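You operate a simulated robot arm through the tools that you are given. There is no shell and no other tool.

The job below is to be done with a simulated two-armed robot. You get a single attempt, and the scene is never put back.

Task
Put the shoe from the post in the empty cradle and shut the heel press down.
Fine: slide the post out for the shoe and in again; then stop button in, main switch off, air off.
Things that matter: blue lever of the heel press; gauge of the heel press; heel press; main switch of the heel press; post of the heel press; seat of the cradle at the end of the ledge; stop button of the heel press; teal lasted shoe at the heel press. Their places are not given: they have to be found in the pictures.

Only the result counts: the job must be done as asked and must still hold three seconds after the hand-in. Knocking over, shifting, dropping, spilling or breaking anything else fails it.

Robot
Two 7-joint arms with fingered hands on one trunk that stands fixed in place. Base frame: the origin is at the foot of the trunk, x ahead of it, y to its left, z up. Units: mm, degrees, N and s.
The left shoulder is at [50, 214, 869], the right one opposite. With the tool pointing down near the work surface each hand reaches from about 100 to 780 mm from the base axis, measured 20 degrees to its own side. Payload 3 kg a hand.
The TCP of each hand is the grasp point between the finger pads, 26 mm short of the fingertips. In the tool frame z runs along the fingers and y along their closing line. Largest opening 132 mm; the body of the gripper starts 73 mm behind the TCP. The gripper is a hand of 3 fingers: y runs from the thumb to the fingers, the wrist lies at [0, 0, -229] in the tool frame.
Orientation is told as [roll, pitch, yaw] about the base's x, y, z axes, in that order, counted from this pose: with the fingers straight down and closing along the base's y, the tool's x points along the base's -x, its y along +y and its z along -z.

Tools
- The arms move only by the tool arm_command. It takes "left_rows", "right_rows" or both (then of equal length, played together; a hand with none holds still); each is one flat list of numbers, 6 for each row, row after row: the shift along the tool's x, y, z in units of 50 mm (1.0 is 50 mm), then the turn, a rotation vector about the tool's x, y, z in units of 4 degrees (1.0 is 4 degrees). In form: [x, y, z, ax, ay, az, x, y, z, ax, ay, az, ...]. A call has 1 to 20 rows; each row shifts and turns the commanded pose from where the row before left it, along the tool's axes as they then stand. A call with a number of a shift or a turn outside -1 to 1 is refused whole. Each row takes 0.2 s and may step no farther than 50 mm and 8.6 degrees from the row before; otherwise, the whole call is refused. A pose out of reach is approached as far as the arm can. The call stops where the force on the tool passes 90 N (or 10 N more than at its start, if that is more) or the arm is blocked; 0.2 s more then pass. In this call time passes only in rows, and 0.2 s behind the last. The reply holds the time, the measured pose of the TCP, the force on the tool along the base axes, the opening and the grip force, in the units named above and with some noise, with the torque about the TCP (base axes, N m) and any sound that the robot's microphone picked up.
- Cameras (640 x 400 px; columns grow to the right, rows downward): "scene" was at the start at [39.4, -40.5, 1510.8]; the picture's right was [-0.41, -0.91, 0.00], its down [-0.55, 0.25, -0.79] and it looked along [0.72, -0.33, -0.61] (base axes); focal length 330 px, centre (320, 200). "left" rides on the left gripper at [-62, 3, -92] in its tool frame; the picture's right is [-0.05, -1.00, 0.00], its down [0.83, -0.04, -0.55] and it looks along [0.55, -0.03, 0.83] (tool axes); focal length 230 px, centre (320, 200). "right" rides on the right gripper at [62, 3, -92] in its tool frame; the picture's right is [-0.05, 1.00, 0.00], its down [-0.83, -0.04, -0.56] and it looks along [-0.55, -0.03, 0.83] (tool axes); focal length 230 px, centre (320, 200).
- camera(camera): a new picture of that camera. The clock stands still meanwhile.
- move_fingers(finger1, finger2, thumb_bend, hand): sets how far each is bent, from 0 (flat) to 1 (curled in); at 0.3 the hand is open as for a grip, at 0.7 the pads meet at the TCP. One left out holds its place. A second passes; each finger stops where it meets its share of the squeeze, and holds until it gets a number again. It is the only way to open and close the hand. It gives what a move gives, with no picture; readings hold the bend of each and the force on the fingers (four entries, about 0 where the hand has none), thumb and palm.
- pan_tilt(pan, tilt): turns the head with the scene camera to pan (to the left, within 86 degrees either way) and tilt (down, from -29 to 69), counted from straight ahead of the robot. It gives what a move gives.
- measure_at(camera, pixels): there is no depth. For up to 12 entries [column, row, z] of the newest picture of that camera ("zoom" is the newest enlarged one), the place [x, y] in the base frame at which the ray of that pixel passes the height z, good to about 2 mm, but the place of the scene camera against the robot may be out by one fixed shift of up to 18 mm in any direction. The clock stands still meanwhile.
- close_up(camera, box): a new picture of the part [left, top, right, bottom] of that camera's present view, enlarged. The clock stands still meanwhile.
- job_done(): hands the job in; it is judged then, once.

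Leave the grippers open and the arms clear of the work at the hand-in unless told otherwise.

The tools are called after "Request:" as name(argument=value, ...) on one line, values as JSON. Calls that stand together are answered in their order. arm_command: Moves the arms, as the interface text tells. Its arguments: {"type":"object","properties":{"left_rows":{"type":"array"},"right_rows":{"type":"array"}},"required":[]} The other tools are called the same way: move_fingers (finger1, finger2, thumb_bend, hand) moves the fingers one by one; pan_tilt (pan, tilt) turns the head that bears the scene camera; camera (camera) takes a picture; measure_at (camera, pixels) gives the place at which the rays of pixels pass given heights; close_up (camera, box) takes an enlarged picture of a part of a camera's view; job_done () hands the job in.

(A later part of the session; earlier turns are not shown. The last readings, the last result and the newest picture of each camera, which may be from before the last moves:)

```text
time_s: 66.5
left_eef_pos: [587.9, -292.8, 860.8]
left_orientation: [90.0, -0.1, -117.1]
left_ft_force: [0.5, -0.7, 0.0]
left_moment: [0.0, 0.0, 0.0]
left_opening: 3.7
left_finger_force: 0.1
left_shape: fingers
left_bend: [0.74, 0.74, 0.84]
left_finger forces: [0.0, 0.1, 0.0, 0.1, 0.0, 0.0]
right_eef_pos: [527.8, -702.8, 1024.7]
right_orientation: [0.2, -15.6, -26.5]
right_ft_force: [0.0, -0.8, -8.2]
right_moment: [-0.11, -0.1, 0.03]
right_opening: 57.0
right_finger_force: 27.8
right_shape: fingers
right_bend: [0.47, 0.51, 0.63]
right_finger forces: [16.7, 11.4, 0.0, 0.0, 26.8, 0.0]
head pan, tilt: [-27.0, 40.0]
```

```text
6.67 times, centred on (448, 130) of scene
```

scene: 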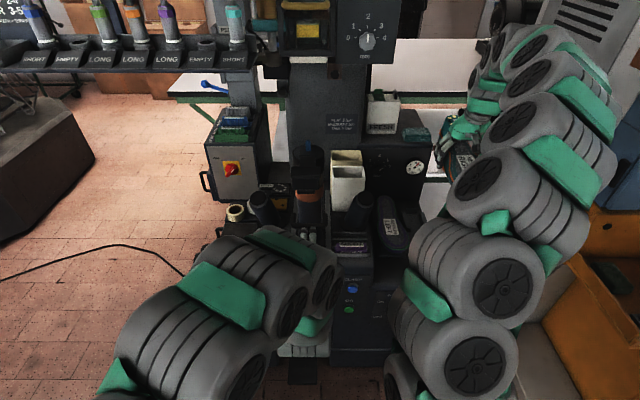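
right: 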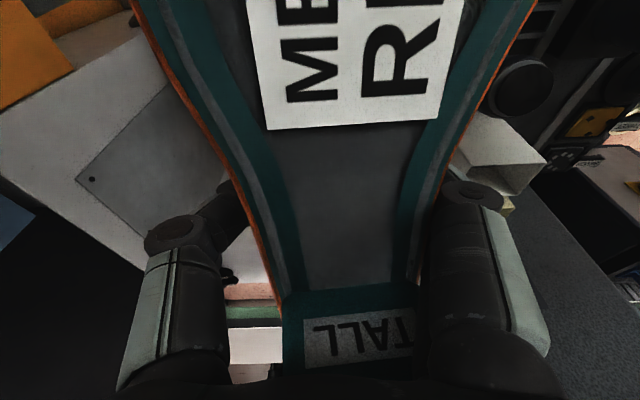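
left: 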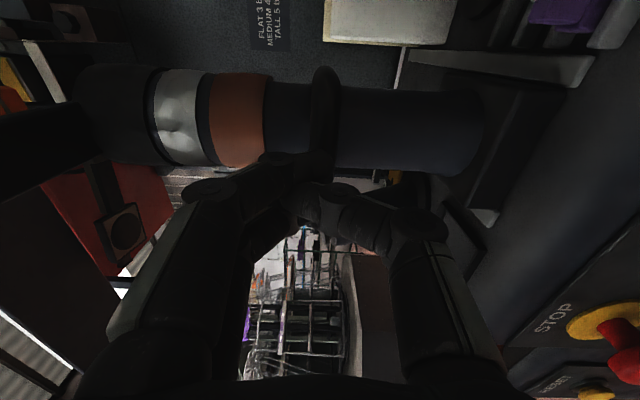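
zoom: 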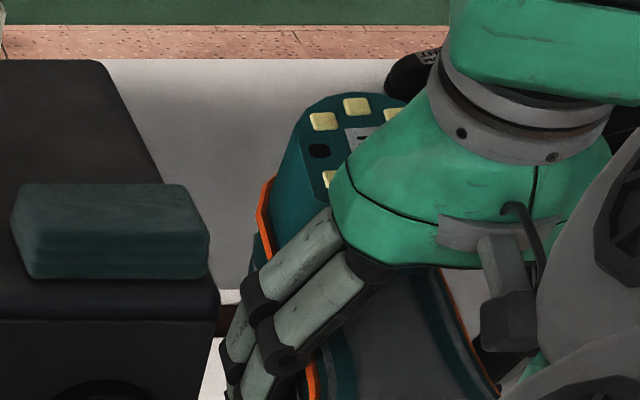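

Squeezing let the thumb push the shoe about 13 mm to the left and it drooped further, so I leave the fingers as they are. In the world the shoe is now about 6° toe-down. To guide the placing I bring the left camera over: back the left fist off 25 mm and unroll it.

Request:
arm_command(left_rows=[0, 0, -0.5, 0, 0, 0, 0, 0, 0, 0, 0, -1, 0, 0, 0, 0, 0, -1, 0, 0, 0, 0, 0, -1, 0, 0, 0, 0, 0, -1, 0, 0, 0, 0, 0, -1, 0, 0, 0, 0, 0, -1, 0, 0, 0, 0, 0, -1, 0, 0, 0, 0, 0, -1, 0, 0, 0, 0, 0, -1, 0, 0, 0, 0, 0, -1, 0, 0, 0, 0, 0, -1, 0, 0, 0, 0, 0, -1, 0, 0, 0, 0, 0, -1, 0, 0, 0, 0, 0, -1, 0, 0, 0, 0, 0, -1, 0, 0, 0, 0, 0, -1, 0, 0, 0, 0, 0, -1, 0, 0, 0, 0, 0, -1, 0, 0, 0, 0, 0, -1])

Request:
camera(camera="right")

```text
time_s: 70.7
left_eef_pos: [566.9, -283.5, 860.3]
left_orientation: [89.9, -76.2, -117.1]
left_ft_force: [-0.5, 0.6, 0.3]
left_moment: [0.0, -0.01, 0.02]
left_opening: 4.0
left_finger_force: 0.0
left_shape: fingers
left_bend: [0.74, 0.74, 0.84]
left_finger forces: [0.0, 0.0, 0.1, 0.1, 0.0, 0.0]
right_eef_pos: [528.3, -701.6, 1025.9]
right_orientation: [0.2, -15.5, -26.6]
right_ft_force: [0.7, -0.1, -8.2]
right_moment: [-0.13, -0.1, 0.0]
right_opening: 56.9
right_finger_force: 27.1
right_shape: fingers
right_bend: [0.47, 0.51, 0.63]
right_finger forces: [16.6, 11.6, 0.1, 0.0, 26.9, 0.1]
head pan, tilt: [-27.0, 40.0]
```

```text
taken
```

right: 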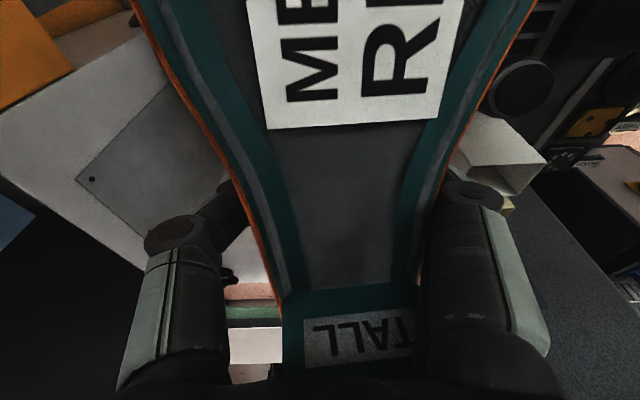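

The shoe stays still in the grip when the fingers do not move. I finish unrolling, move the left hand 100 mm right and turn it 40° to look at the cradle.

Request:
arm_command(left_rows=[0, 0, 0, 0, 0, -1, 0, 0, 0, 0, 0, -1, 0, 0, 0, 0, 0, -1, 0, 0, 0, 0, 0, -0.45, 0, -1, 0, 0, 0, 0, 0, -1, 0, 0, 0, 0, 0, 0, 0, 1, 0, 0, 0, 0, 0, 1, 0, 0, 0, 0, 0, 1, 0, 0, 0, 0, 0, 1, 0, 0, 0, 0, 0, 1, 0, 0, 0, 0, 0, 1, 0, 0, 0, 0, 0, 1, 0, 0, 0, 0, 0, 1, 0, 0, 0, 0, 0, 1, 0, 0, 0, 0, 0, 1, 0, 0])

Request:
camera(camera="left")

Request:
camera(camera="scene")

```text
time_s: 74.1
left_eef_pos: [522.0, -372.5, 860.2]
left_orientation: [23.9, -89.9, -90.9]
left_ft_force: [-0.5, 0.6, -0.8]
left_moment: [0.03, -0.01, 0.0]
left_opening: 3.9
left_finger_force: 0.1
left_shape: fingers
left_bend: [0.74, 0.74, 0.84]
left_finger forces: [0.0, 0.0, 0.1, 0.0, 0.0, 0.0]
right_eef_pos: [528.3, -701.3, 1026.0]
right_orientation: [0.1, -15.4, -26.7]
right_ft_force: [0.3, 0.8, -8.5]
right_moment: [-0.16, -0.08, -0.01]
right_opening: 57.2
right_finger_force: 27.3
right_shape: fingers
right_bend: [0.47, 0.51, 0.63]
right_finger forces: [16.4, 11.7, 0.0, 0.0, 26.8, 0.1]
head pan, tilt: [-27.0, 40.0]
```

```text
taken
```

left: 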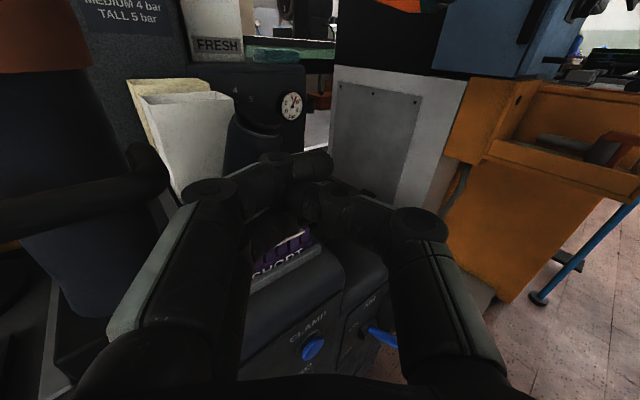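

```text
taken
```

scene: 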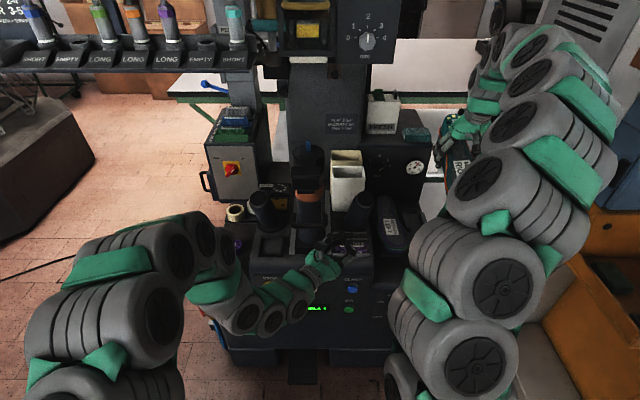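

The closed fingers block the left camera. I open them and raise the hand 120 mm, with a little downward tilt.

Request:
move_fingers(hand="left", finger1=0.2, finger2=0.2, thumb_bend=0.2)

Request:
arm_command(left_rows=[-0.8, 0, 0, 0, 0, 0, -0.8, 0, 0, 0, 0, 0, -0.8, 0, 0, 0, 0, 0])

Request:
camera(camera="left")

```text
time_s: 75.1
left_eef_pos: [521.7, -371.9, 860.5]
left_orientation: [53.1, -89.9, -120.2]
left_ft_force: [-6.0, -5.4, -0.2]
left_moment: [-0.02, 0.07, -0.34]
left_opening: 149.5
left_finger_force: 4.8
left_shape: fingers
left_bend: [0.25, 0.27, 0.2]
left_finger forces: [4.6, 5.7, 0.0, 0.0, 0.0, 0.0]
right_eef_pos: [527.8, -702.2, 1024.8]
right_orientation: [0.2, -15.5, -26.6]
right_ft_force: [-0.1, -0.2, -7.4]
right_moment: [-0.15, -0.11, 0.0]
right_opening: 56.8
right_finger_force: 27.4
right_shape: fingers
right_bend: [0.47, 0.51, 0.63]
right_finger forces: [16.3, 11.8, 0.0, 0.0, 26.7, 0.1]
head pan, tilt: [-27.0, 40.0]
```

```text
time_s: 75.9
left_eef_pos: [524.6, -372.3, 978.2]
left_orientation: [69.7, -89.9, -136.8]
left_ft_force: [-0.3, 0.5, 0.0]
left_moment: [-0.01, 0.03, 0.02]
left_opening: 155.0
left_finger_force: 0.1
left_shape: fingers
left_bend: [0.2, 0.2, 0.2]
left_finger forces: [0.0, 0.1, 0.0, 0.0, 0.0, 0.0]
right_eef_pos: [527.3, -702.0, 1026.1]
right_orientation: [0.1, -15.5, -26.5]
right_ft_force: [0.0, 1.3, -8.2]
right_moment: [-0.15, -0.15, -0.02]
right_opening: 57.1
right_finger_force: 27.8
right_shape: fingers
right_bend: [0.47, 0.51, 0.63]
right_finger forces: [16.2, 11.9, 0.1, 0.1, 26.8, 0.0]
head pan, tilt: [-27.0, 40.0]
```

```text
taken
```

left: 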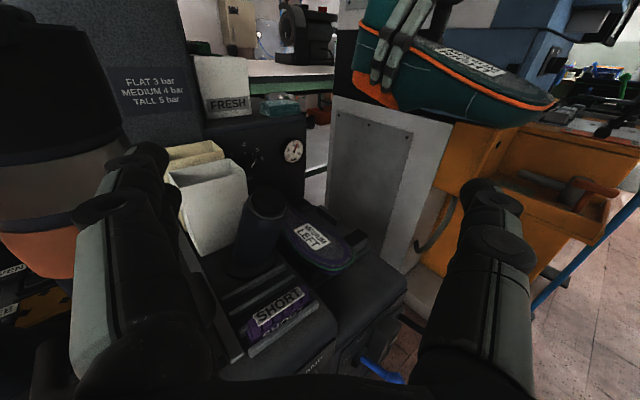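

The shoe's side profile shows at (450,70). The left finger is close to the post's black collar, so I first shift the left hand 60 mm away from it (towards the robot) and then raise it 120 mm to look over the purple shoe.

Request:
arm_command(left_rows=[0, -0.6, 0, 0, 0, 0, 0, -0.6, 0, 0, 0, 0, -0.8, 0, 0, 0, 0, 0, -0.8, 0, 0, 0, 0, 0, -0.8, 0, 0, 0, 0, 0])

Request:
camera(camera="left")

Request:
camera(camera="scene")

```text
time_s: 77.1
left_eef_pos: [465.2, -393.7, 1099.4]
left_orientation: [41.3, -89.9, -108.5]
left_ft_force: [0.3, -0.3, 0.0]
left_moment: [0.0, 0.02, 0.01]
left_opening: 155.0
left_finger_force: 0.0
left_shape: fingers
left_bend: [0.2, 0.2, 0.2]
left_finger forces: [0.1, 0.0, 0.0, 0.0, 0.0, 0.1]
right_eef_pos: [527.3, -701.5, 1025.3]
right_orientation: [0.1, -15.3, -26.5]
right_ft_force: [0.3, -0.8, -7.0]
right_moment: [-0.14, -0.12, 0.04]
right_opening: 57.1
right_finger_force: 27.7
right_shape: fingers
right_bend: [0.47, 0.51, 0.63]
right_finger forces: [16.2, 12.0, 0.0, 0.1, 26.9, 0.1]
head pan, tilt: [-27.0, 40.0]
```

```text
taken
```

left: 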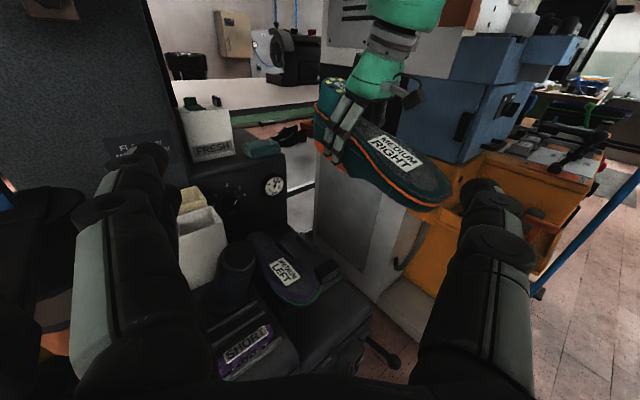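

```text
taken
```

scene: 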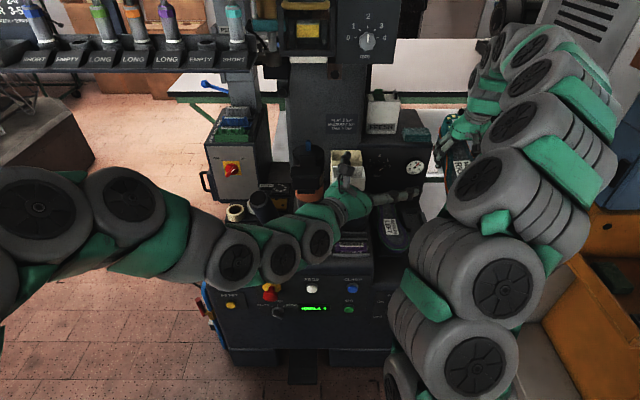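

The left camera now sees the held shoe (390,155), the purple shoe (285,270) and the empty cradle (325,265). I take close-ups for measuring.

Request:
close_up(camera="left", box=[240, 220, 368, 300])

Request:
close_up(camera="left", box=[300, 70, 460, 210])

```text
5.00 times, centred on (304, 260) of left
```

zoom: 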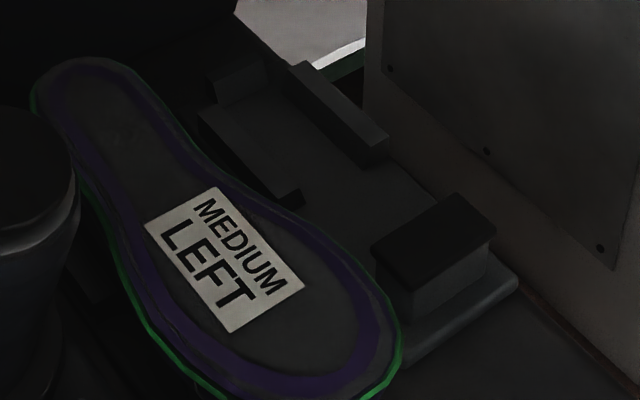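

```text
2.86 times, centred on (380, 140) of left
```

zoom: 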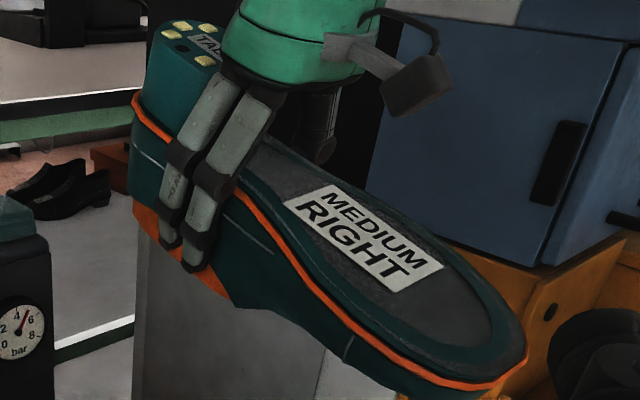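

I measure the purple label, the empty cradle's block and rails, and the teal label ends with the left camera.

Request:
measure_at(camera="left", pixels=[[285, 271.6, 700], [314.4, 269.6, 635], [330.4, 258.6, 635], [339.2, 267, 635], [322, 278, 635], [317.6, 251, 640], [298.6, 260, 640], [300, 232.5, 640], [281.6, 242, 640], [286.6, 235, 640], [320.4, 293, 610], [343.2, 275.5, 610]])

Request:
measure_at(camera="left", pixels=[[395.05, 152.6, 1037], [395.05, 152.6, 1027], [375.1, 137.9, 1042], [375.1, 137.9, 1032], [414.3, 167, 1032], [414.3, 167, 1022], [450, 196, 1022], [450, 196, 1012]])

```text
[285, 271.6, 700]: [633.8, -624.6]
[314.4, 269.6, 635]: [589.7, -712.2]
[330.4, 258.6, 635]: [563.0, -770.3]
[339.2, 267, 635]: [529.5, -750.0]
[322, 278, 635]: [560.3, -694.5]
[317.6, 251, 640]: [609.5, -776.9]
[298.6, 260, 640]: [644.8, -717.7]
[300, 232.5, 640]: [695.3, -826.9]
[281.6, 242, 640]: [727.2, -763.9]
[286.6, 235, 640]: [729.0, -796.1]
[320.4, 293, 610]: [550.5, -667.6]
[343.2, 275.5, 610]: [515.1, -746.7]
```

```text
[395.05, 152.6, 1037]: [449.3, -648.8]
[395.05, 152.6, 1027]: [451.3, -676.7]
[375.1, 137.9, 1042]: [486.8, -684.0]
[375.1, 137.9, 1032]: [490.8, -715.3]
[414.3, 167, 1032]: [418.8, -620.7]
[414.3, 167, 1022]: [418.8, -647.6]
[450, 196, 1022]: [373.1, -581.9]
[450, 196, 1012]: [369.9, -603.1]
```

The left camera agrees closely with my hand-frame estimate: label centre at TCP −93 mm in F, +11.5 mm in L, +12 mm in z. I check the four label corners for any yaw or roll of the shoe.

Request:
measure_at(camera="left", pixels=[[367.05, 141.4, 1035], [367.05, 141.4, 1050], [383.5, 134.4, 1035], [383.5, 134.4, 1050], [405.55, 172.2, 1020], [405.55, 172.2, 1035], [423.05, 161.7, 1020], [423.05, 161.7, 1035]])

```text
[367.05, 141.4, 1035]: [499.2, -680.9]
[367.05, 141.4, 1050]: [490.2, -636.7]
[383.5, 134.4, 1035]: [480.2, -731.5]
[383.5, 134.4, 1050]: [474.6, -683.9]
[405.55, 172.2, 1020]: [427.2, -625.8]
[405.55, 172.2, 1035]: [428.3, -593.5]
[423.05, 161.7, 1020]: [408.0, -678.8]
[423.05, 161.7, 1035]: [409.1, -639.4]
```

Yaw is within a few degrees, so I keep the hand orientation. The seat target for the TCP is F≈936, L≈−399, and contact is expected at z≈688. Before lowering I check where the grey cabinet on the right stands, because the thumb will open towards it.

Request:
measure_at(camera="scene", pixels=[[456, 262, 0], [456, 262, 300], [456, 262, 600], [447, 250, 640], [500, 110, 900], [446, 300, 500]])

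Request:
measure_at(camera="left", pixels=[[332, 228, 700], [332, 228, 600], [345, 250, 600], [345, 250, 400], [370, 282, 600], [370, 282, 300]])

Request:
close_up(camera="left", box=[270, 180, 430, 310])

```text
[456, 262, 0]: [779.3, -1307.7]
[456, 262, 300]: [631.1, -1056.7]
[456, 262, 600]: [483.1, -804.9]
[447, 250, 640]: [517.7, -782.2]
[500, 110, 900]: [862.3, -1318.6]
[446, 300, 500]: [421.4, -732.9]
```

```text
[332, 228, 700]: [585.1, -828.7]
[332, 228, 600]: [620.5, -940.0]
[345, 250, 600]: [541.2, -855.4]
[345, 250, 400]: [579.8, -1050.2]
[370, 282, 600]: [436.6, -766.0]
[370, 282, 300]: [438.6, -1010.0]
```

```text
3.08 times, centred on (350, 245) of left
```

zoom: 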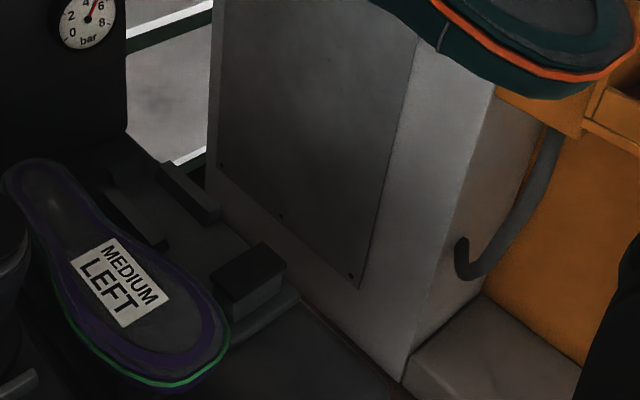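

The cabinet is some 400 mm away to the right, so there is room. I go to a hover at F 936, L −399, z 800.

Request:
arm_command(right_rows=[-0.232, -0.046, 0.731, 0, 0, 0, -0.232, -0.046, 0.731, 0, 0, 0, -0.232, -0.046, 0.731, 0, 0, 0, -0.232, -0.046, 0.731, 0, 0, 0, -0.232, -0.046, 0.731, 0, 0, 0, -0.232, -0.046, 0.731, 0, 0, 0, -0.232, -0.046, 0.731, 0, 0, 0])

Request:
camera(camera="left")

Request:
close_up(camera="left", box=[230, 150, 390, 290])

Request:
camera(camera="right")

```text
time_s: 78.7
left_eef_pos: [466.5, -395.2, 1098.1]
left_orientation: [55.0, -89.9, -122.2]
left_ft_force: [0.3, -0.1, 0.5]
left_moment: [0.0, 0.01, 0.02]
left_opening: 154.8
left_finger_force: 0.1
left_shape: fingers
left_bend: [0.2, 0.2, 0.2]
left_finger forces: [0.0, 0.0, 0.1, 0.1, 0.0, 0.0]
right_eef_pos: [647.7, -785.5, 801.1]
right_orientation: [0.2, -15.4, -26.7]
right_ft_force: [1.0, -0.6, -8.3]
right_moment: [-0.16, -0.09, 0.01]
right_opening: 56.9
right_finger_force: 27.7
right_shape: fingers
right_bend: [0.47, 0.51, 0.63]
right_finger forces: [15.1, 13.7, 0.0, 0.0, 26.6, 0.0]
head pan, tilt: [-27.0, 40.0]
```

```text
taken
```

left: 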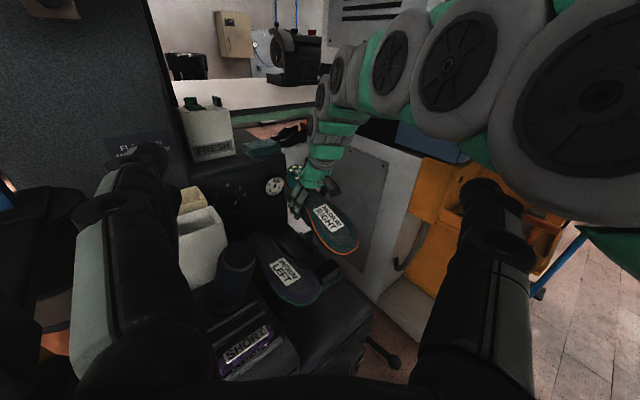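

```text
2.86 times, centred on (310, 220) of left
```

zoom: 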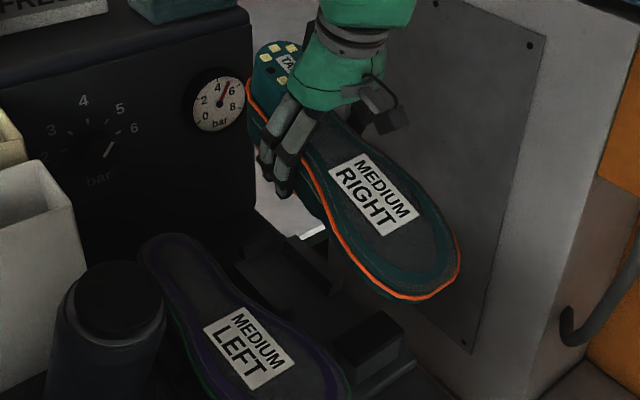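

```text
taken
```

right: 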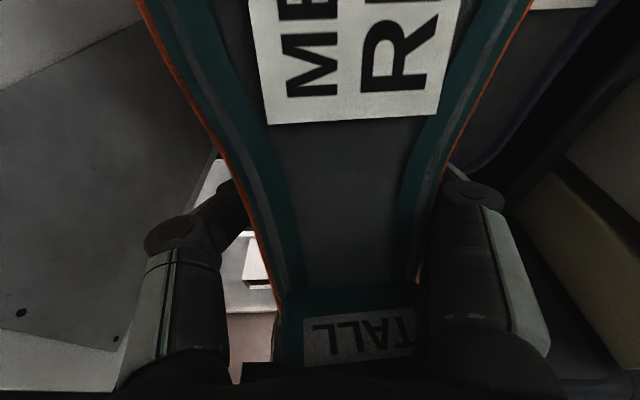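

The shoe hovers over the cradle. I measure its label and toe relative to the cradle from this view.

Request:
close_up(camera="left", box=[285, 155, 365, 255])

Request:
measure_at(camera="left", pixels=[[329.1, 219.3, 813], [329.1, 219.3, 803], [329.1, 219.3, 823]])

```text
4.00 times, centred on (325, 205) of left
```

zoom: 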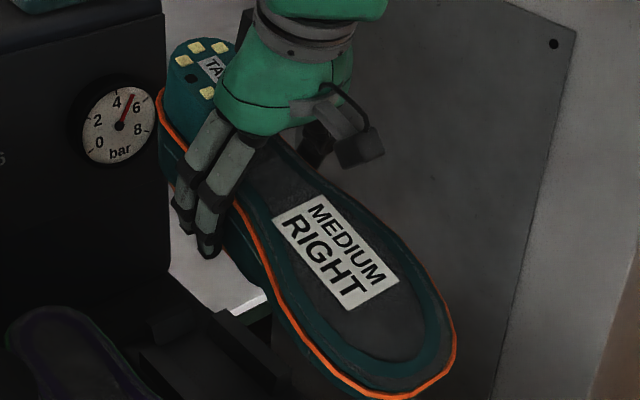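

```text
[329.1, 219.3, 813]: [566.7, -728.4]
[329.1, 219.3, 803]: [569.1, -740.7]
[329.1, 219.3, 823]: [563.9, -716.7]
```

The label is at F≈838, L≈−391, with z as predicted. L is right and it wants about 6 mm more F. I lower to z≈720.

Request:
arm_command(right_rows=[0.16, 0, 0.8, 0, 0, 0, 0.16, 0, 0.8, 0, 0, 0])

Request:
close_up(camera="left", box=[230, 180, 374, 290])

Request:
camera(camera="scene")

```text
time_s: 79.3
left_eef_pos: [469.6, -392.9, 1102.9]
left_orientation: [175.5, -89.6, 117.6]
left_ft_force: [5.3, 4.2, 3.1]
left_moment: [-0.2, 0.23, -0.06]
left_opening: 148.7
left_finger_force: 0.0
left_shape: fingers
left_bend: [0.2, 0.2, 0.24]
left_finger forces: [0.0, 0.0, 0.0, 0.1, 0.0, 0.0]
right_eef_pos: [652.3, -787.2, 716.6]
right_orientation: [0.2, -15.5, -26.7]
right_ft_force: [0.2, -0.6, -8.5]
right_moment: [-0.13, -0.08, 0.01]
right_opening: 56.9
right_finger_force: 27.6
right_shape: fingers
right_bend: [0.47, 0.51, 0.63]
right_finger forces: [14.9, 13.9, 0.1, 0.0, 26.6, 0.0]
head pan, tilt: [-27.0, 40.0]
```

```text
3.64 times, centred on (302, 235) of left
```

zoom: 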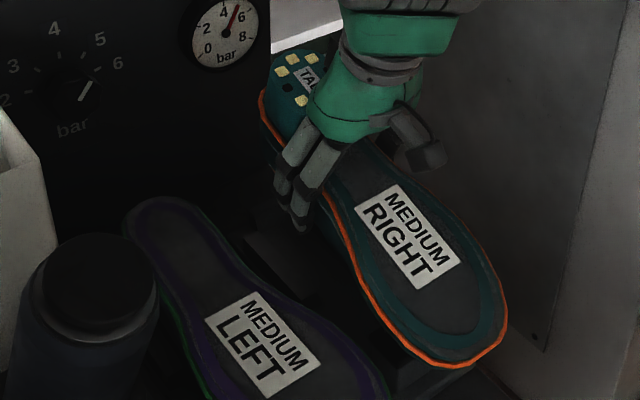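

```text
taken
```

scene: 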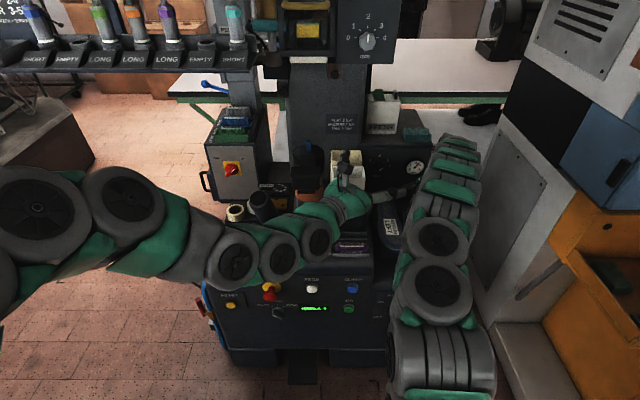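

The left thumb is touching the right forearm (about 7 N on the left hand). I draw the left hand back 80 mm along its own axis.

Request:
arm_command(left_rows=[0, 0, -0.8, 0, 0, 0, 0, 0, -0.8, 0, 0, 0])

Request:
camera(camera="left")

Request:
close_up(camera="left", box=[250, 170, 394, 280])

```text
time_s: 79.9
left_eef_pos: [436.5, -320.3, 1099.2]
left_orientation: [113.6, -89.8, 179.3]
left_ft_force: [1.3, -0.5, 0.2]
left_moment: [0.01, 0.0, 0.02]
left_opening: 154.9
left_finger_force: 0.1
left_shape: fingers
left_bend: [0.2, 0.2, 0.2]
left_finger forces: [0.1, 0.1, 0.1, 0.0, 0.1, 0.0]
right_eef_pos: [653.6, -786.5, 718.0]
right_orientation: [0.1, -15.5, -26.6]
right_ft_force: [0.3, 0.4, -7.6]
right_moment: [-0.13, -0.12, -0.01]
right_opening: 56.7
right_finger_force: 28.1
right_shape: fingers
right_bend: [0.47, 0.51, 0.63]
right_finger forces: [14.8, 14.0, 0.0, 0.0, 26.6, 0.1]
head pan, tilt: [-27.0, 40.0]
```

```text
taken
```

left: 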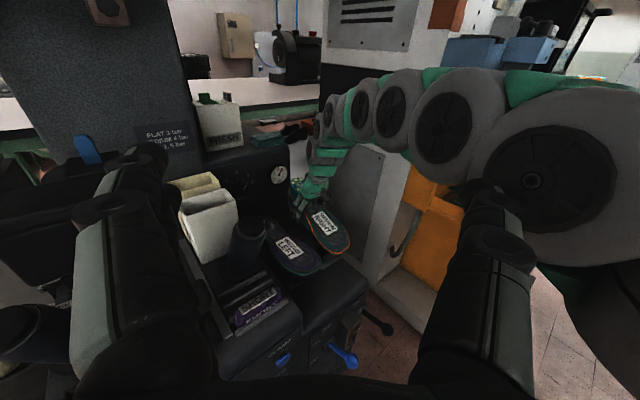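

```text
3.64 times, centred on (322, 225) of left
```

zoom: 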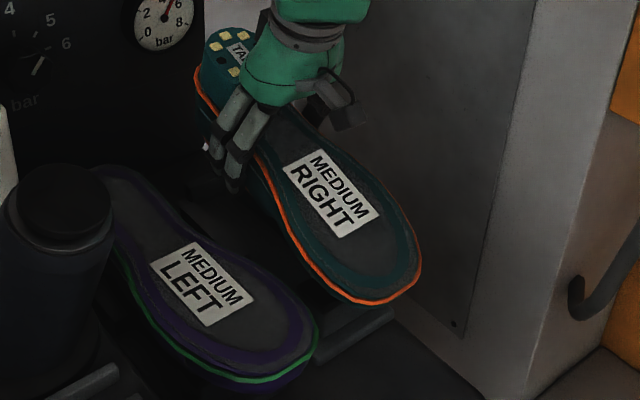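

Forces are back to zero. The two shoes look parallel. I measure both labels once more before touching down.

Request:
measure_at(camera="left", pixels=[[325.6, 223.1, 729], [325.6, 223.1, 724], [289, 247.8, 700]])

Request:
arm_command(right_rows=[0.053, 0, 0.193, 0, 0, 0, 0.053, 0, 0.193, 0, 0, 0])

Request:
close_up(camera="left", box=[250, 170, 394, 280])

```text
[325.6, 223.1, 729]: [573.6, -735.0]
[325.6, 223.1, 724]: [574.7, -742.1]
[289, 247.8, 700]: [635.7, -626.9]
```

```text
time_s: 80.5
left_eef_pos: [439.1, -320.7, 1098.6]
left_orientation: [67.0, -89.9, -134.1]
left_ft_force: [-0.5, 0.2, 0.3]
left_moment: [0.02, 0.03, -0.03]
left_opening: 154.9
left_finger_force: 0.0
left_shape: fingers
left_bend: [0.2, 0.2, 0.2]
left_finger forces: [0.0, 0.0, 0.0, 0.0, 0.0, 0.0]
right_eef_pos: [657.0, -784.5, 699.5]
right_orientation: [0.1, -15.5, -26.7]
right_ft_force: [0.9, -0.3, -3.8]
right_moment: [0.18, 0.22, 0.0]
right_opening: 56.6
right_finger_force: 27.1
right_shape: fingers
right_bend: [0.48, 0.51, 0.63]
right_finger forces: [15.5, 12.4, 0.1, 0.0, 26.8, 0.0]
head pan, tilt: [-27.0, 40.0]
```

```text
3.64 times, centred on (322, 225) of left
```

zoom: 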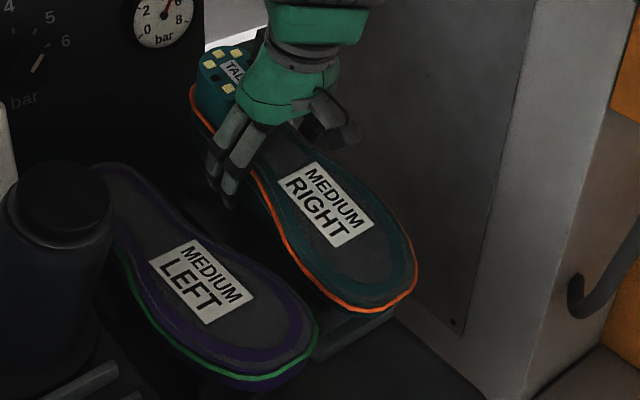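

The toe has just met the block: the downward load fell to 3.8 N and a turning moment shows. I keep lowering gently so that the heel end comes down.

Request:
arm_command(right_rows=[0.035, 0, 0.097, 0, 0, 0, 0.027, 0, 0.097, 0, 0, 0])

Request:
close_up(camera="left", box=[250, 170, 394, 280])

```text
time_s: 81.1
left_eef_pos: [436.7, -320.0, 1097.3]
left_orientation: [63.5, -89.8, -130.7]
left_ft_force: [0.7, 0.7, 0.3]
left_moment: [-0.01, -0.01, -0.01]
left_opening: 155.0
left_finger_force: 0.1
left_shape: fingers
left_bend: [0.2, 0.2, 0.2]
left_finger forces: [0.0, 0.0, 0.0, 0.0, 0.0, 0.0]
right_eef_pos: [654.4, -785.2, 689.1]
right_orientation: [0.0, -15.6, -26.6]
right_ft_force: [1.5, 0.0, 2.1]
right_moment: [0.28, 0.37, -0.14]
right_opening: 57.1
right_finger_force: 28.7
right_shape: fingers
right_bend: [0.49, 0.5, 0.63]
right_finger forces: [17.2, 12.7, 0.0, 0.0, 27.2, 0.1]
head pan, tilt: [-27.0, 40.0]
```

```text
3.64 times, centred on (322, 225) of left
```

zoom: 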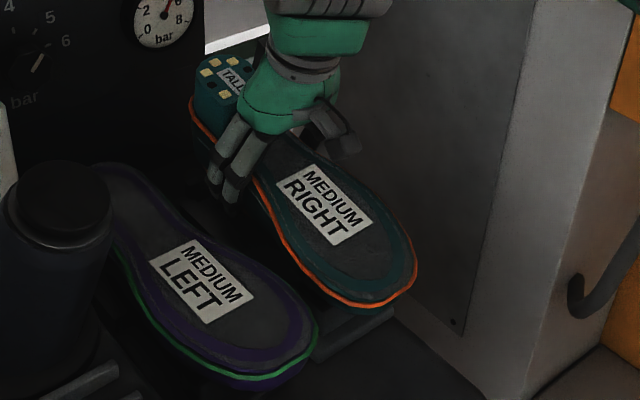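

The block now carries the shoe (net +2 N). I lower 7 mm more and watch the moment.

Request:
arm_command(right_rows=[0.019, 0, 0.067, 0, 0, 0, 0.019, 0, 0.067, 0, 0, 0])

Request:
close_up(camera="left", box=[250, 170, 394, 280])

Request:
camera(camera="right")

```text
time_s: 81.7
left_eef_pos: [436.7, -320.1, 1097.6]
left_orientation: [84.9, -89.9, -152.1]
left_ft_force: [-0.4, 0.1, 0.3]
left_moment: [0.01, 0.0, 0.01]
left_opening: 155.1
left_finger_force: 0.0
left_shape: fingers
left_bend: [0.2, 0.2, 0.2]
left_finger forces: [0.0, 0.0, 0.1, 0.0, 0.1, 0.1]
right_eef_pos: [657.8, -784.7, 685.7]
right_orientation: [0.0, -15.8, -26.5]
right_ft_force: [-2.5, 10.4, 41.5]
right_moment: [0.08, 1.0, -0.33]
right_opening: 57.2
right_finger_force: 43.2
right_shape: fingers
right_bend: [0.53, 0.51, 0.65]
right_finger forces: [31.0, 19.5, 0.0, 0.0, 35.5, 0.0]
head pan, tilt: [-27.0, 40.0]
```

```text
3.64 times, centred on (322, 225) of left
```

zoom: 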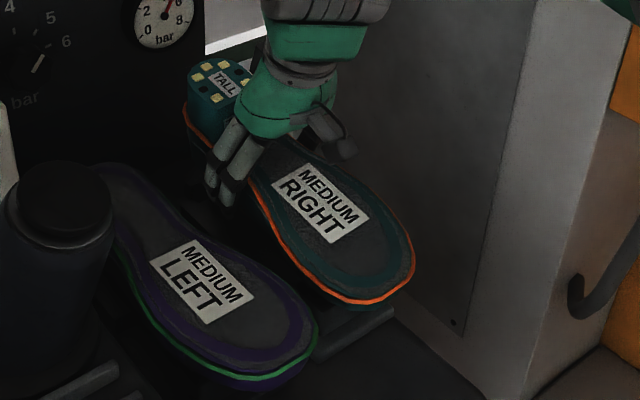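

```text
taken
```

right: 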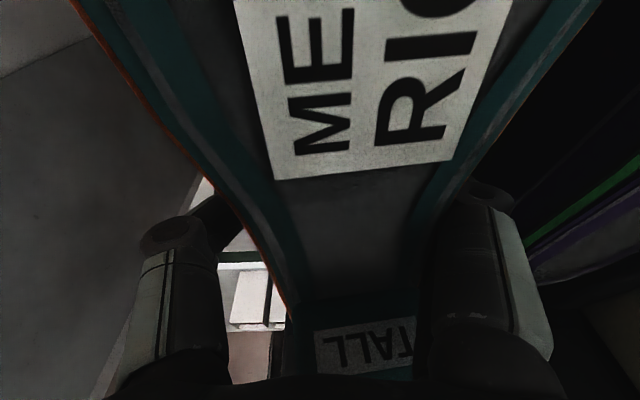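

The force jumped to about 41 N up, so the shoe's rear is now bearing on something. I back up 2 mm to relieve it and measure the shoe's position.

Request:
arm_command(right_rows=[-0.011, 0, -0.039, 0, 0, 0])

Request:
close_up(camera="left", box=[270, 175, 366, 255])

Request:
measure_at(camera="left", pixels=[[322, 225.8, 700], [322, 225.8, 705], [309, 220.9, 705], [318.7, 214.8, 705], [336.3, 229.1, 700], [325.6, 237.4, 700]])

```text
time_s: 82.1
left_eef_pos: [437.5, -319.2, 1098.2]
left_orientation: [77.6, -89.9, -144.7]
left_ft_force: [-0.4, -0.2, 0.2]
left_moment: [0.0, 0.01, 0.02]
left_opening: 155.0
left_finger_force: 0.0
left_shape: fingers
left_bend: [0.2, 0.2, 0.2]
left_finger forces: [0.0, 0.0, 0.0, 0.0, 0.0, 0.1]
right_eef_pos: [656.5, -783.9, 686.5]
right_orientation: [0.0, -15.7, -26.4]
right_ft_force: [3.5, 6.3, 40.4]
right_moment: [-0.05, 0.66, -0.28]
right_opening: 56.8
right_finger_force: 40.8
right_shape: fingers
right_bend: [0.53, 0.51, 0.65]
right_finger forces: [28.5, 19.1, 0.0, 0.1, 35.1, 0.0]
head pan, tilt: [-27.0, 40.0]
```

```text
5.00 times, centred on (318, 215) of left
```

zoom: 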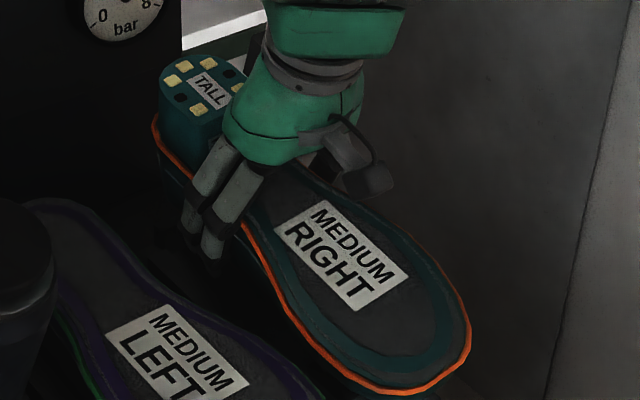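

```text
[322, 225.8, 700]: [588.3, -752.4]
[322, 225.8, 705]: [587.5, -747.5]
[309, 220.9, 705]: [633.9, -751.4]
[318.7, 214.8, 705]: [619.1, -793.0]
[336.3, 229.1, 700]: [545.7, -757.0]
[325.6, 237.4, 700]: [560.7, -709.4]
```

The label seems 5–10 mm too far back or not fully down. I compare axis directions and positions of both labels at their end midpoints.

Request:
measure_at(camera="left", pixels=[[313.8, 218.5, 712], [330.7, 233.2, 712], [281.4, 239.4, 700], [297.5, 255.3, 700], [322.2, 225.8, 712]])

Request:
close_up(camera="left", box=[270, 220, 382, 290])

Request:
close_up(camera="scene", box=[368, 160, 480, 260])

```text
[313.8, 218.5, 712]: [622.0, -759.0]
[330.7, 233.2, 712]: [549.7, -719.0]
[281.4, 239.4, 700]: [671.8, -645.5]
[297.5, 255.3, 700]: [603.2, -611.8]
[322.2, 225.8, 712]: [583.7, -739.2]
```

```text
5.71 times, centred on (326, 255) of left
```

zoom: 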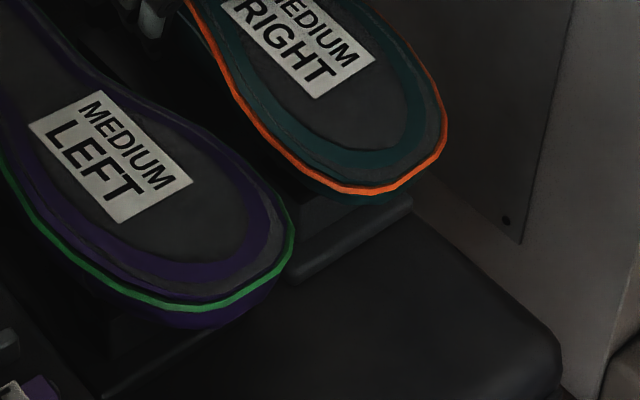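

```text
4.00 times, centred on (424, 210) of scene
```

zoom: 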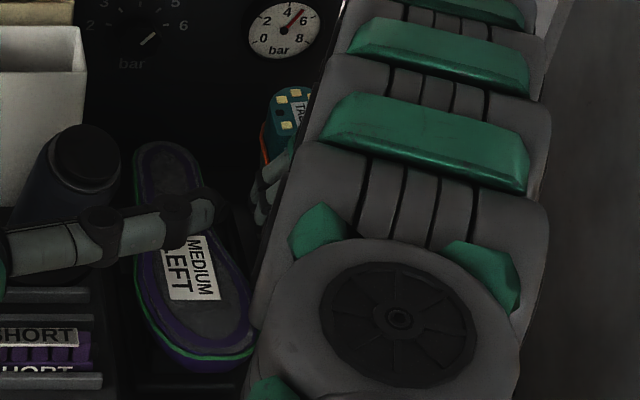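

The position relative to the purple shoe is right (ΔL≈−123, F +3..5), but it sits about 10 mm high. The fingertips rest on the cradle's side rails, which explains the finger force jump. I ease up 4 mm, pull 4 mm towards me, and then let the shoe settle by opening.

Request:
arm_command(right_rows=[0.056, 0, -0.098, 0, 0, 0])

Request:
close_up(camera="left", box=[270, 175, 366, 255])

```text
time_s: 82.5
left_eef_pos: [436.7, -320.4, 1097.7]
left_orientation: [67.3, -89.8, -134.3]
left_ft_force: [-0.9, -0.2, 0.4]
left_moment: [0.02, 0.0, 0.01]
left_opening: 154.9
left_finger_force: 0.1
left_shape: fingers
left_bend: [0.2, 0.2, 0.2]
left_finger forces: [0.0, 0.0, 0.0, 0.0, 0.0, 0.0]
right_eef_pos: [651.2, -782.9, 686.7]
right_orientation: [0.0, -15.5, -26.5]
right_ft_force: [9.5, -1.8, 19.3]
right_moment: [-0.1, 0.06, 0.06]
right_opening: 56.8
right_finger_force: 33.3
right_shape: fingers
right_bend: [0.52, 0.51, 0.65]
right_finger forces: [20.7, 15.7, 0.0, 0.0, 29.9, 0.0]
head pan, tilt: [-27.0, 40.0]
```

```text
5.00 times, centred on (318, 215) of left
```

zoom: 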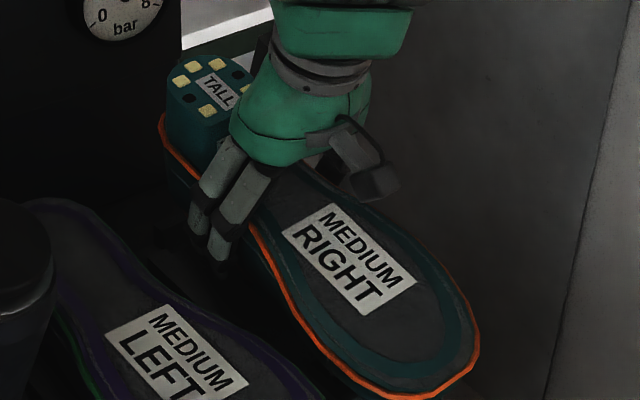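

Still 19 N up. I raise 3 mm more.

Request:
arm_command(right_rows=[-0.016, 0, -0.058, 0, 0, 0])

```text
time_s: 82.9
left_eef_pos: [436.5, -320.0, 1096.5]
left_orientation: [62.7, -89.9, -129.8]
left_ft_force: [-0.4, 0.5, 0.2]
left_moment: [-0.01, -0.01, 0.01]
left_opening: 154.9
left_finger_force: 0.0
left_shape: fingers
left_bend: [0.2, 0.2, 0.2]
left_finger forces: [0.0, 0.0, 0.1, 0.0, 0.0, 0.1]
right_eef_pos: [649.1, -783.6, 687.6]
right_orientation: [0.1, -15.2, -26.6]
right_ft_force: [0.0, -1.5, -1.2]
right_moment: [-0.16, 0.08, 0.1]
right_opening: 56.9
right_finger_force: 28.3
right_shape: fingers
right_bend: [0.51, 0.51, 0.64]
right_finger forces: [16.0, 12.4, 0.1, 0.0, 28.2, 0.0]
head pan, tilt: [-27.0, 40.0]
```

The net load is near zero (block supporting). I open the fingers a little to let the heel settle.

Request:
move_fingers(hand="right", finger1=0.46, finger2=0.46, thumb_bend=0.6)

Request:
close_up(camera="left", box=[270, 175, 366, 255])

Request:
camera(camera="right")

```text
time_s: 83.9
left_eef_pos: [436.7, -320.7, 1096.3]
left_orientation: [67.2, -89.9, -134.3]
left_ft_force: [0.3, -0.7, 0.1]
left_moment: [0.05, 0.0, -0.02]
left_opening: 154.9
left_finger_force: 0.0
left_shape: fingers
left_bend: [0.2, 0.2, 0.2]
left_finger forces: [0.0, 0.0, 0.1, 0.1, 0.0, 0.0]
right_eef_pos: [651.7, -783.3, 690.4]
right_orientation: [0.1, -15.6, -26.6]
right_ft_force: [-1.6, 0.3, -0.4]
right_moment: [0.02, 0.01, 0.03]
right_opening: 61.2
right_finger_force: 1.3
right_shape: fingers
right_bend: [0.45, 0.45, 0.6]
right_finger forces: [0.6, 0.6, 0.0, 0.0, 0.9, 0.0]
head pan, tilt: [-27.0, 40.0]
```

```text
5.00 times, centred on (318, 215) of left
```

zoom: 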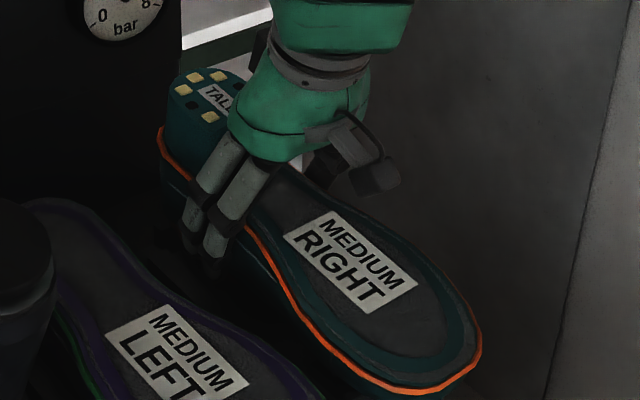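

```text
taken
```

right: 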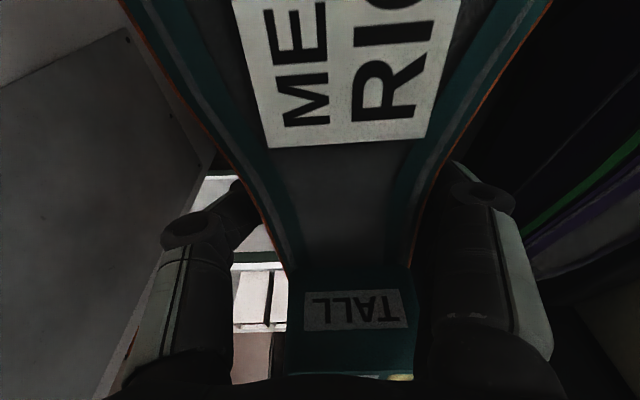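

The fingers are nearly free and the shoe stands by itself. I measure where it rests.

Request:
measure_at(camera="left", pixels=[[323.9, 227.2, 700], [323.9, 227.2, 710], [315.5, 219.5, 705], [332.3, 234.8, 705], [341, 249.5, 700], [341, 249.5, 710]])

Request:
close_up(camera="left", box=[260, 190, 372, 290])

```text
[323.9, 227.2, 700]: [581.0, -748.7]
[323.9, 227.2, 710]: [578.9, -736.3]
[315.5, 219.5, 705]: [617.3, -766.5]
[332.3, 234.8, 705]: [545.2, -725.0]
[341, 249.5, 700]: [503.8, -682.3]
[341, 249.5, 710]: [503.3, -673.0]
```

```text
4.00 times, centred on (316, 240) of left
```

zoom: 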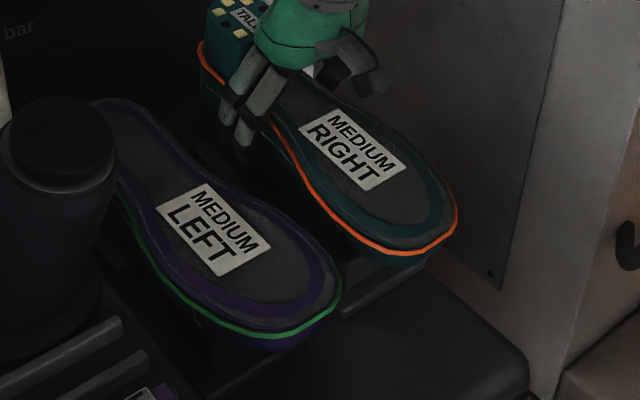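

The label is at about F 851–858, L −392..−402. I open the fingers further and then lift the hand straight up to see how it sits.

Request:
move_fingers(hand="right", finger1=0.36, finger2=0.36, thumb_bend=0.45)

Request:
close_up(camera="left", box=[260, 190, 372, 290])

```text
time_s: 84.9
left_eef_pos: [437.7, -320.6, 1097.2]
left_orientation: [66.2, -89.9, -133.3]
left_ft_force: [-0.7, 0.0, 0.4]
left_moment: [0.02, 0.0, 0.0]
left_opening: 154.9
left_finger_force: 0.0
left_shape: fingers
left_bend: [0.2, 0.2, 0.2]
left_finger forces: [0.0, 0.0, 0.0, 0.0, 0.1, 0.1]
right_eef_pos: [650.7, -783.0, 690.4]
right_orientation: [0.1, -15.4, -26.6]
right_ft_force: [-0.6, -0.3, -0.6]
right_moment: [-0.03, -0.04, 0.02]
right_opening: 99.4
right_finger_force: 0.1
right_shape: fingers
right_bend: [0.36, 0.36, 0.45]
right_finger forces: [0.1, 0.1, 0.1, 0.0, 0.0, 0.0]
head pan, tilt: [-27.0, 40.0]
```

```text
4.00 times, centred on (316, 240) of left
```

zoom: 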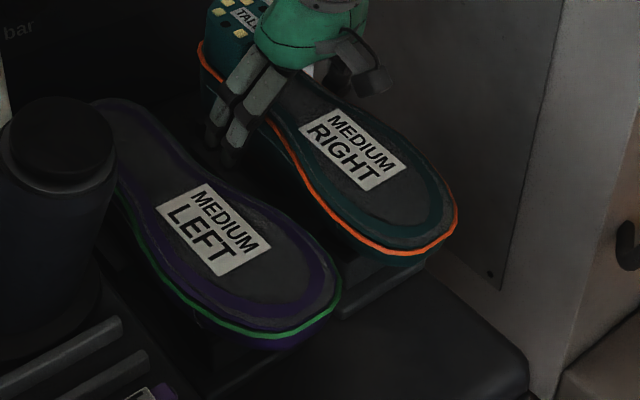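

The shoe stays put. I withdraw the right hand 150 mm along its own axis (up and back).

Request:
arm_command(right_rows=[0, 0, -0.4, 0, 0, 0, 0, 0, -0.6, 0, 0, 0, 0, 0, -1, 0, 0, 0, 0, 0, -1, 0, 0, 0])

Request:
camera(camera="right")

Request:
close_up(camera="left", box=[260, 190, 372, 290])

```text
time_s: 85.9
left_eef_pos: [437.1, -320.6, 1097.3]
left_orientation: [64.0, -89.9, -130.9]
left_ft_force: [-1.0, 0.5, -0.1]
left_moment: [0.03, -0.01, 0.02]
left_opening: 154.9
left_finger_force: 0.1
left_shape: fingers
left_bend: [0.2, 0.2, 0.2]
left_finger forces: [0.1, 0.1, 0.1, 0.0, 0.1, 0.1]
right_eef_pos: [620.1, -764.3, 841.3]
right_orientation: [0.0, -15.5, -26.6]
right_ft_force: [-0.9, 0.6, 0.1]
right_moment: [-0.04, 0.02, 0.03]
right_opening: 99.1
right_finger_force: 0.0
right_shape: fingers
right_bend: [0.36, 0.36, 0.45]
right_finger forces: [0.0, 0.0, 0.0, 0.0, 0.0, 0.1]
head pan, tilt: [-27.0, 40.0]
```

```text
taken
```

right: 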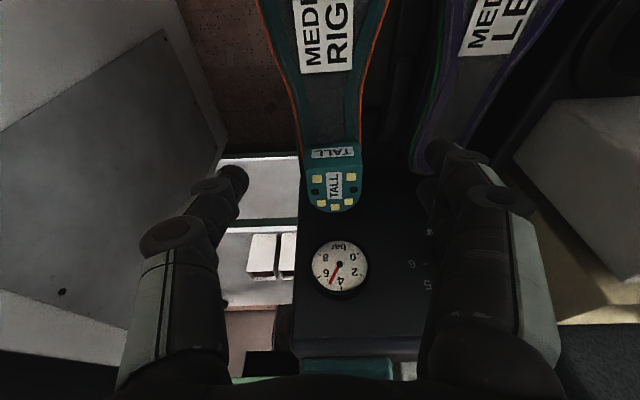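

```text
4.00 times, centred on (316, 240) of left
```

zoom: 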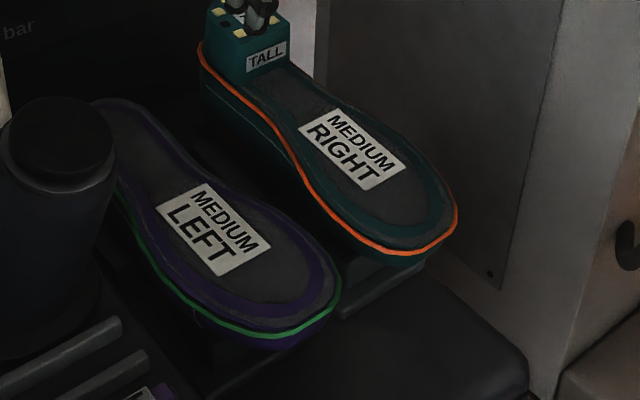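

The shoe rests in the cradle beside the purple one. I raise the right hand more for a view from above and draw the left hand back to its own side at the same time.

Request:
arm_command(left_rows=[0, 0, -0.8, 0, 0, 0, 0, 0, -0.8, 0, 0, 0, 0, 0, 0, -1, 0, 0, 0, 0, 0, -1, 0, 0, 0, 0, 0, -1, 0, 0, 0, 0, 0, -1, 0, 0], right_rows=[0, 0, -0.9, 0, 0, 0, 0, 0, -0.9, 0, 0, 0, 0.9, 0, 0, 0, 0, 0, 0.9, 0, 0, 0, 0, 0, 0.9, 0, 0, 0, 0, 0, 0, 0.5, 0, 0, 0, 0])

Request:
camera(camera="right")

Request:
camera(camera="scene")

```text
time_s: 87.3
left_eef_pos: [437.2, -325.8, 1124.8]
left_orientation: [111.6, -89.9, -162.6]
left_ft_force: [0.3, -0.7, -0.8]
left_moment: [-0.01, 0.02, -0.03]
left_opening: 154.9
left_finger_force: 0.0
left_shape: fingers
left_bend: [0.2, 0.2, 0.2]
left_finger forces: [0.0, 0.1, 0.1, 0.0, 0.0, 0.1]
left hand out of reach, approached as far as the arm can: row 1, 2, 3, 4
right_eef_pos: [490.7, -671.9, 886.5]
right_orientation: [0.0, -15.5, -26.6]
right_ft_force: [0.3, -0.3, -0.4]
right_moment: [-0.03, 0.0, 0.04]
right_opening: 99.2
right_finger_force: 0.1
right_shape: fingers
right_bend: [0.36, 0.36, 0.45]
right_finger forces: [0.0, 0.1, 0.0, 0.0, 0.0, 0.0]
head pan, tilt: [-27.0, 40.0]
```

```text
taken
```

right: 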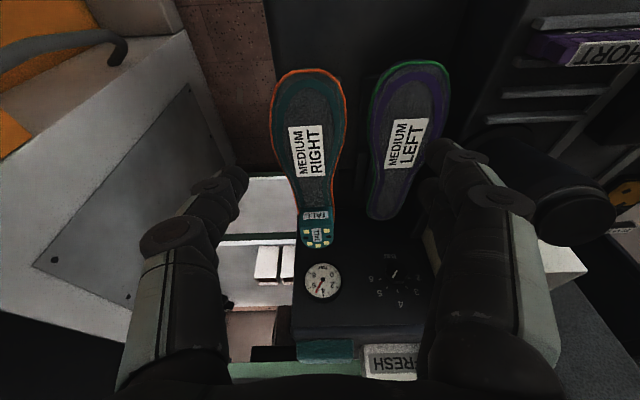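

```text
taken
```

scene: 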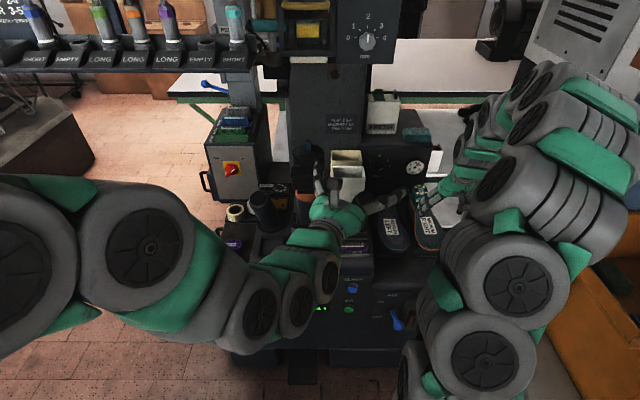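

Both shoes are visible from above: teal label (308,150), purple label (406,145). I measure their relative positions here.

Request:
close_up(camera="right", box=[256, 50, 464, 180])

Request:
measure_at(camera="right", pixels=[[308, 152, 700], [308, 152, 710], [406, 145, 700], [307, 71, 700], [307, 71, 710], [412, 61, 700], [317, 210, 700], [317, 210, 710]])

```text
3.08 times, centred on (360, 115) of right
```

zoom: 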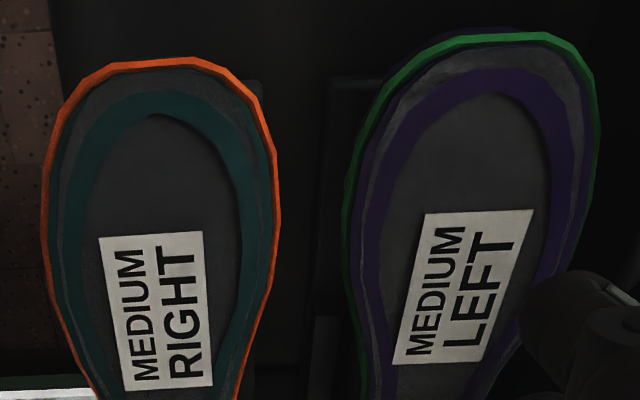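

```text
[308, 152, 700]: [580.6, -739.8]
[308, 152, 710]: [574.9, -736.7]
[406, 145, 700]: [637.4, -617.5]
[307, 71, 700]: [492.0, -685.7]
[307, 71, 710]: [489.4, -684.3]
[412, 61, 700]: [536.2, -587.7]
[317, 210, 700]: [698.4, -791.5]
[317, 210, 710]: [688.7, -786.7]
```

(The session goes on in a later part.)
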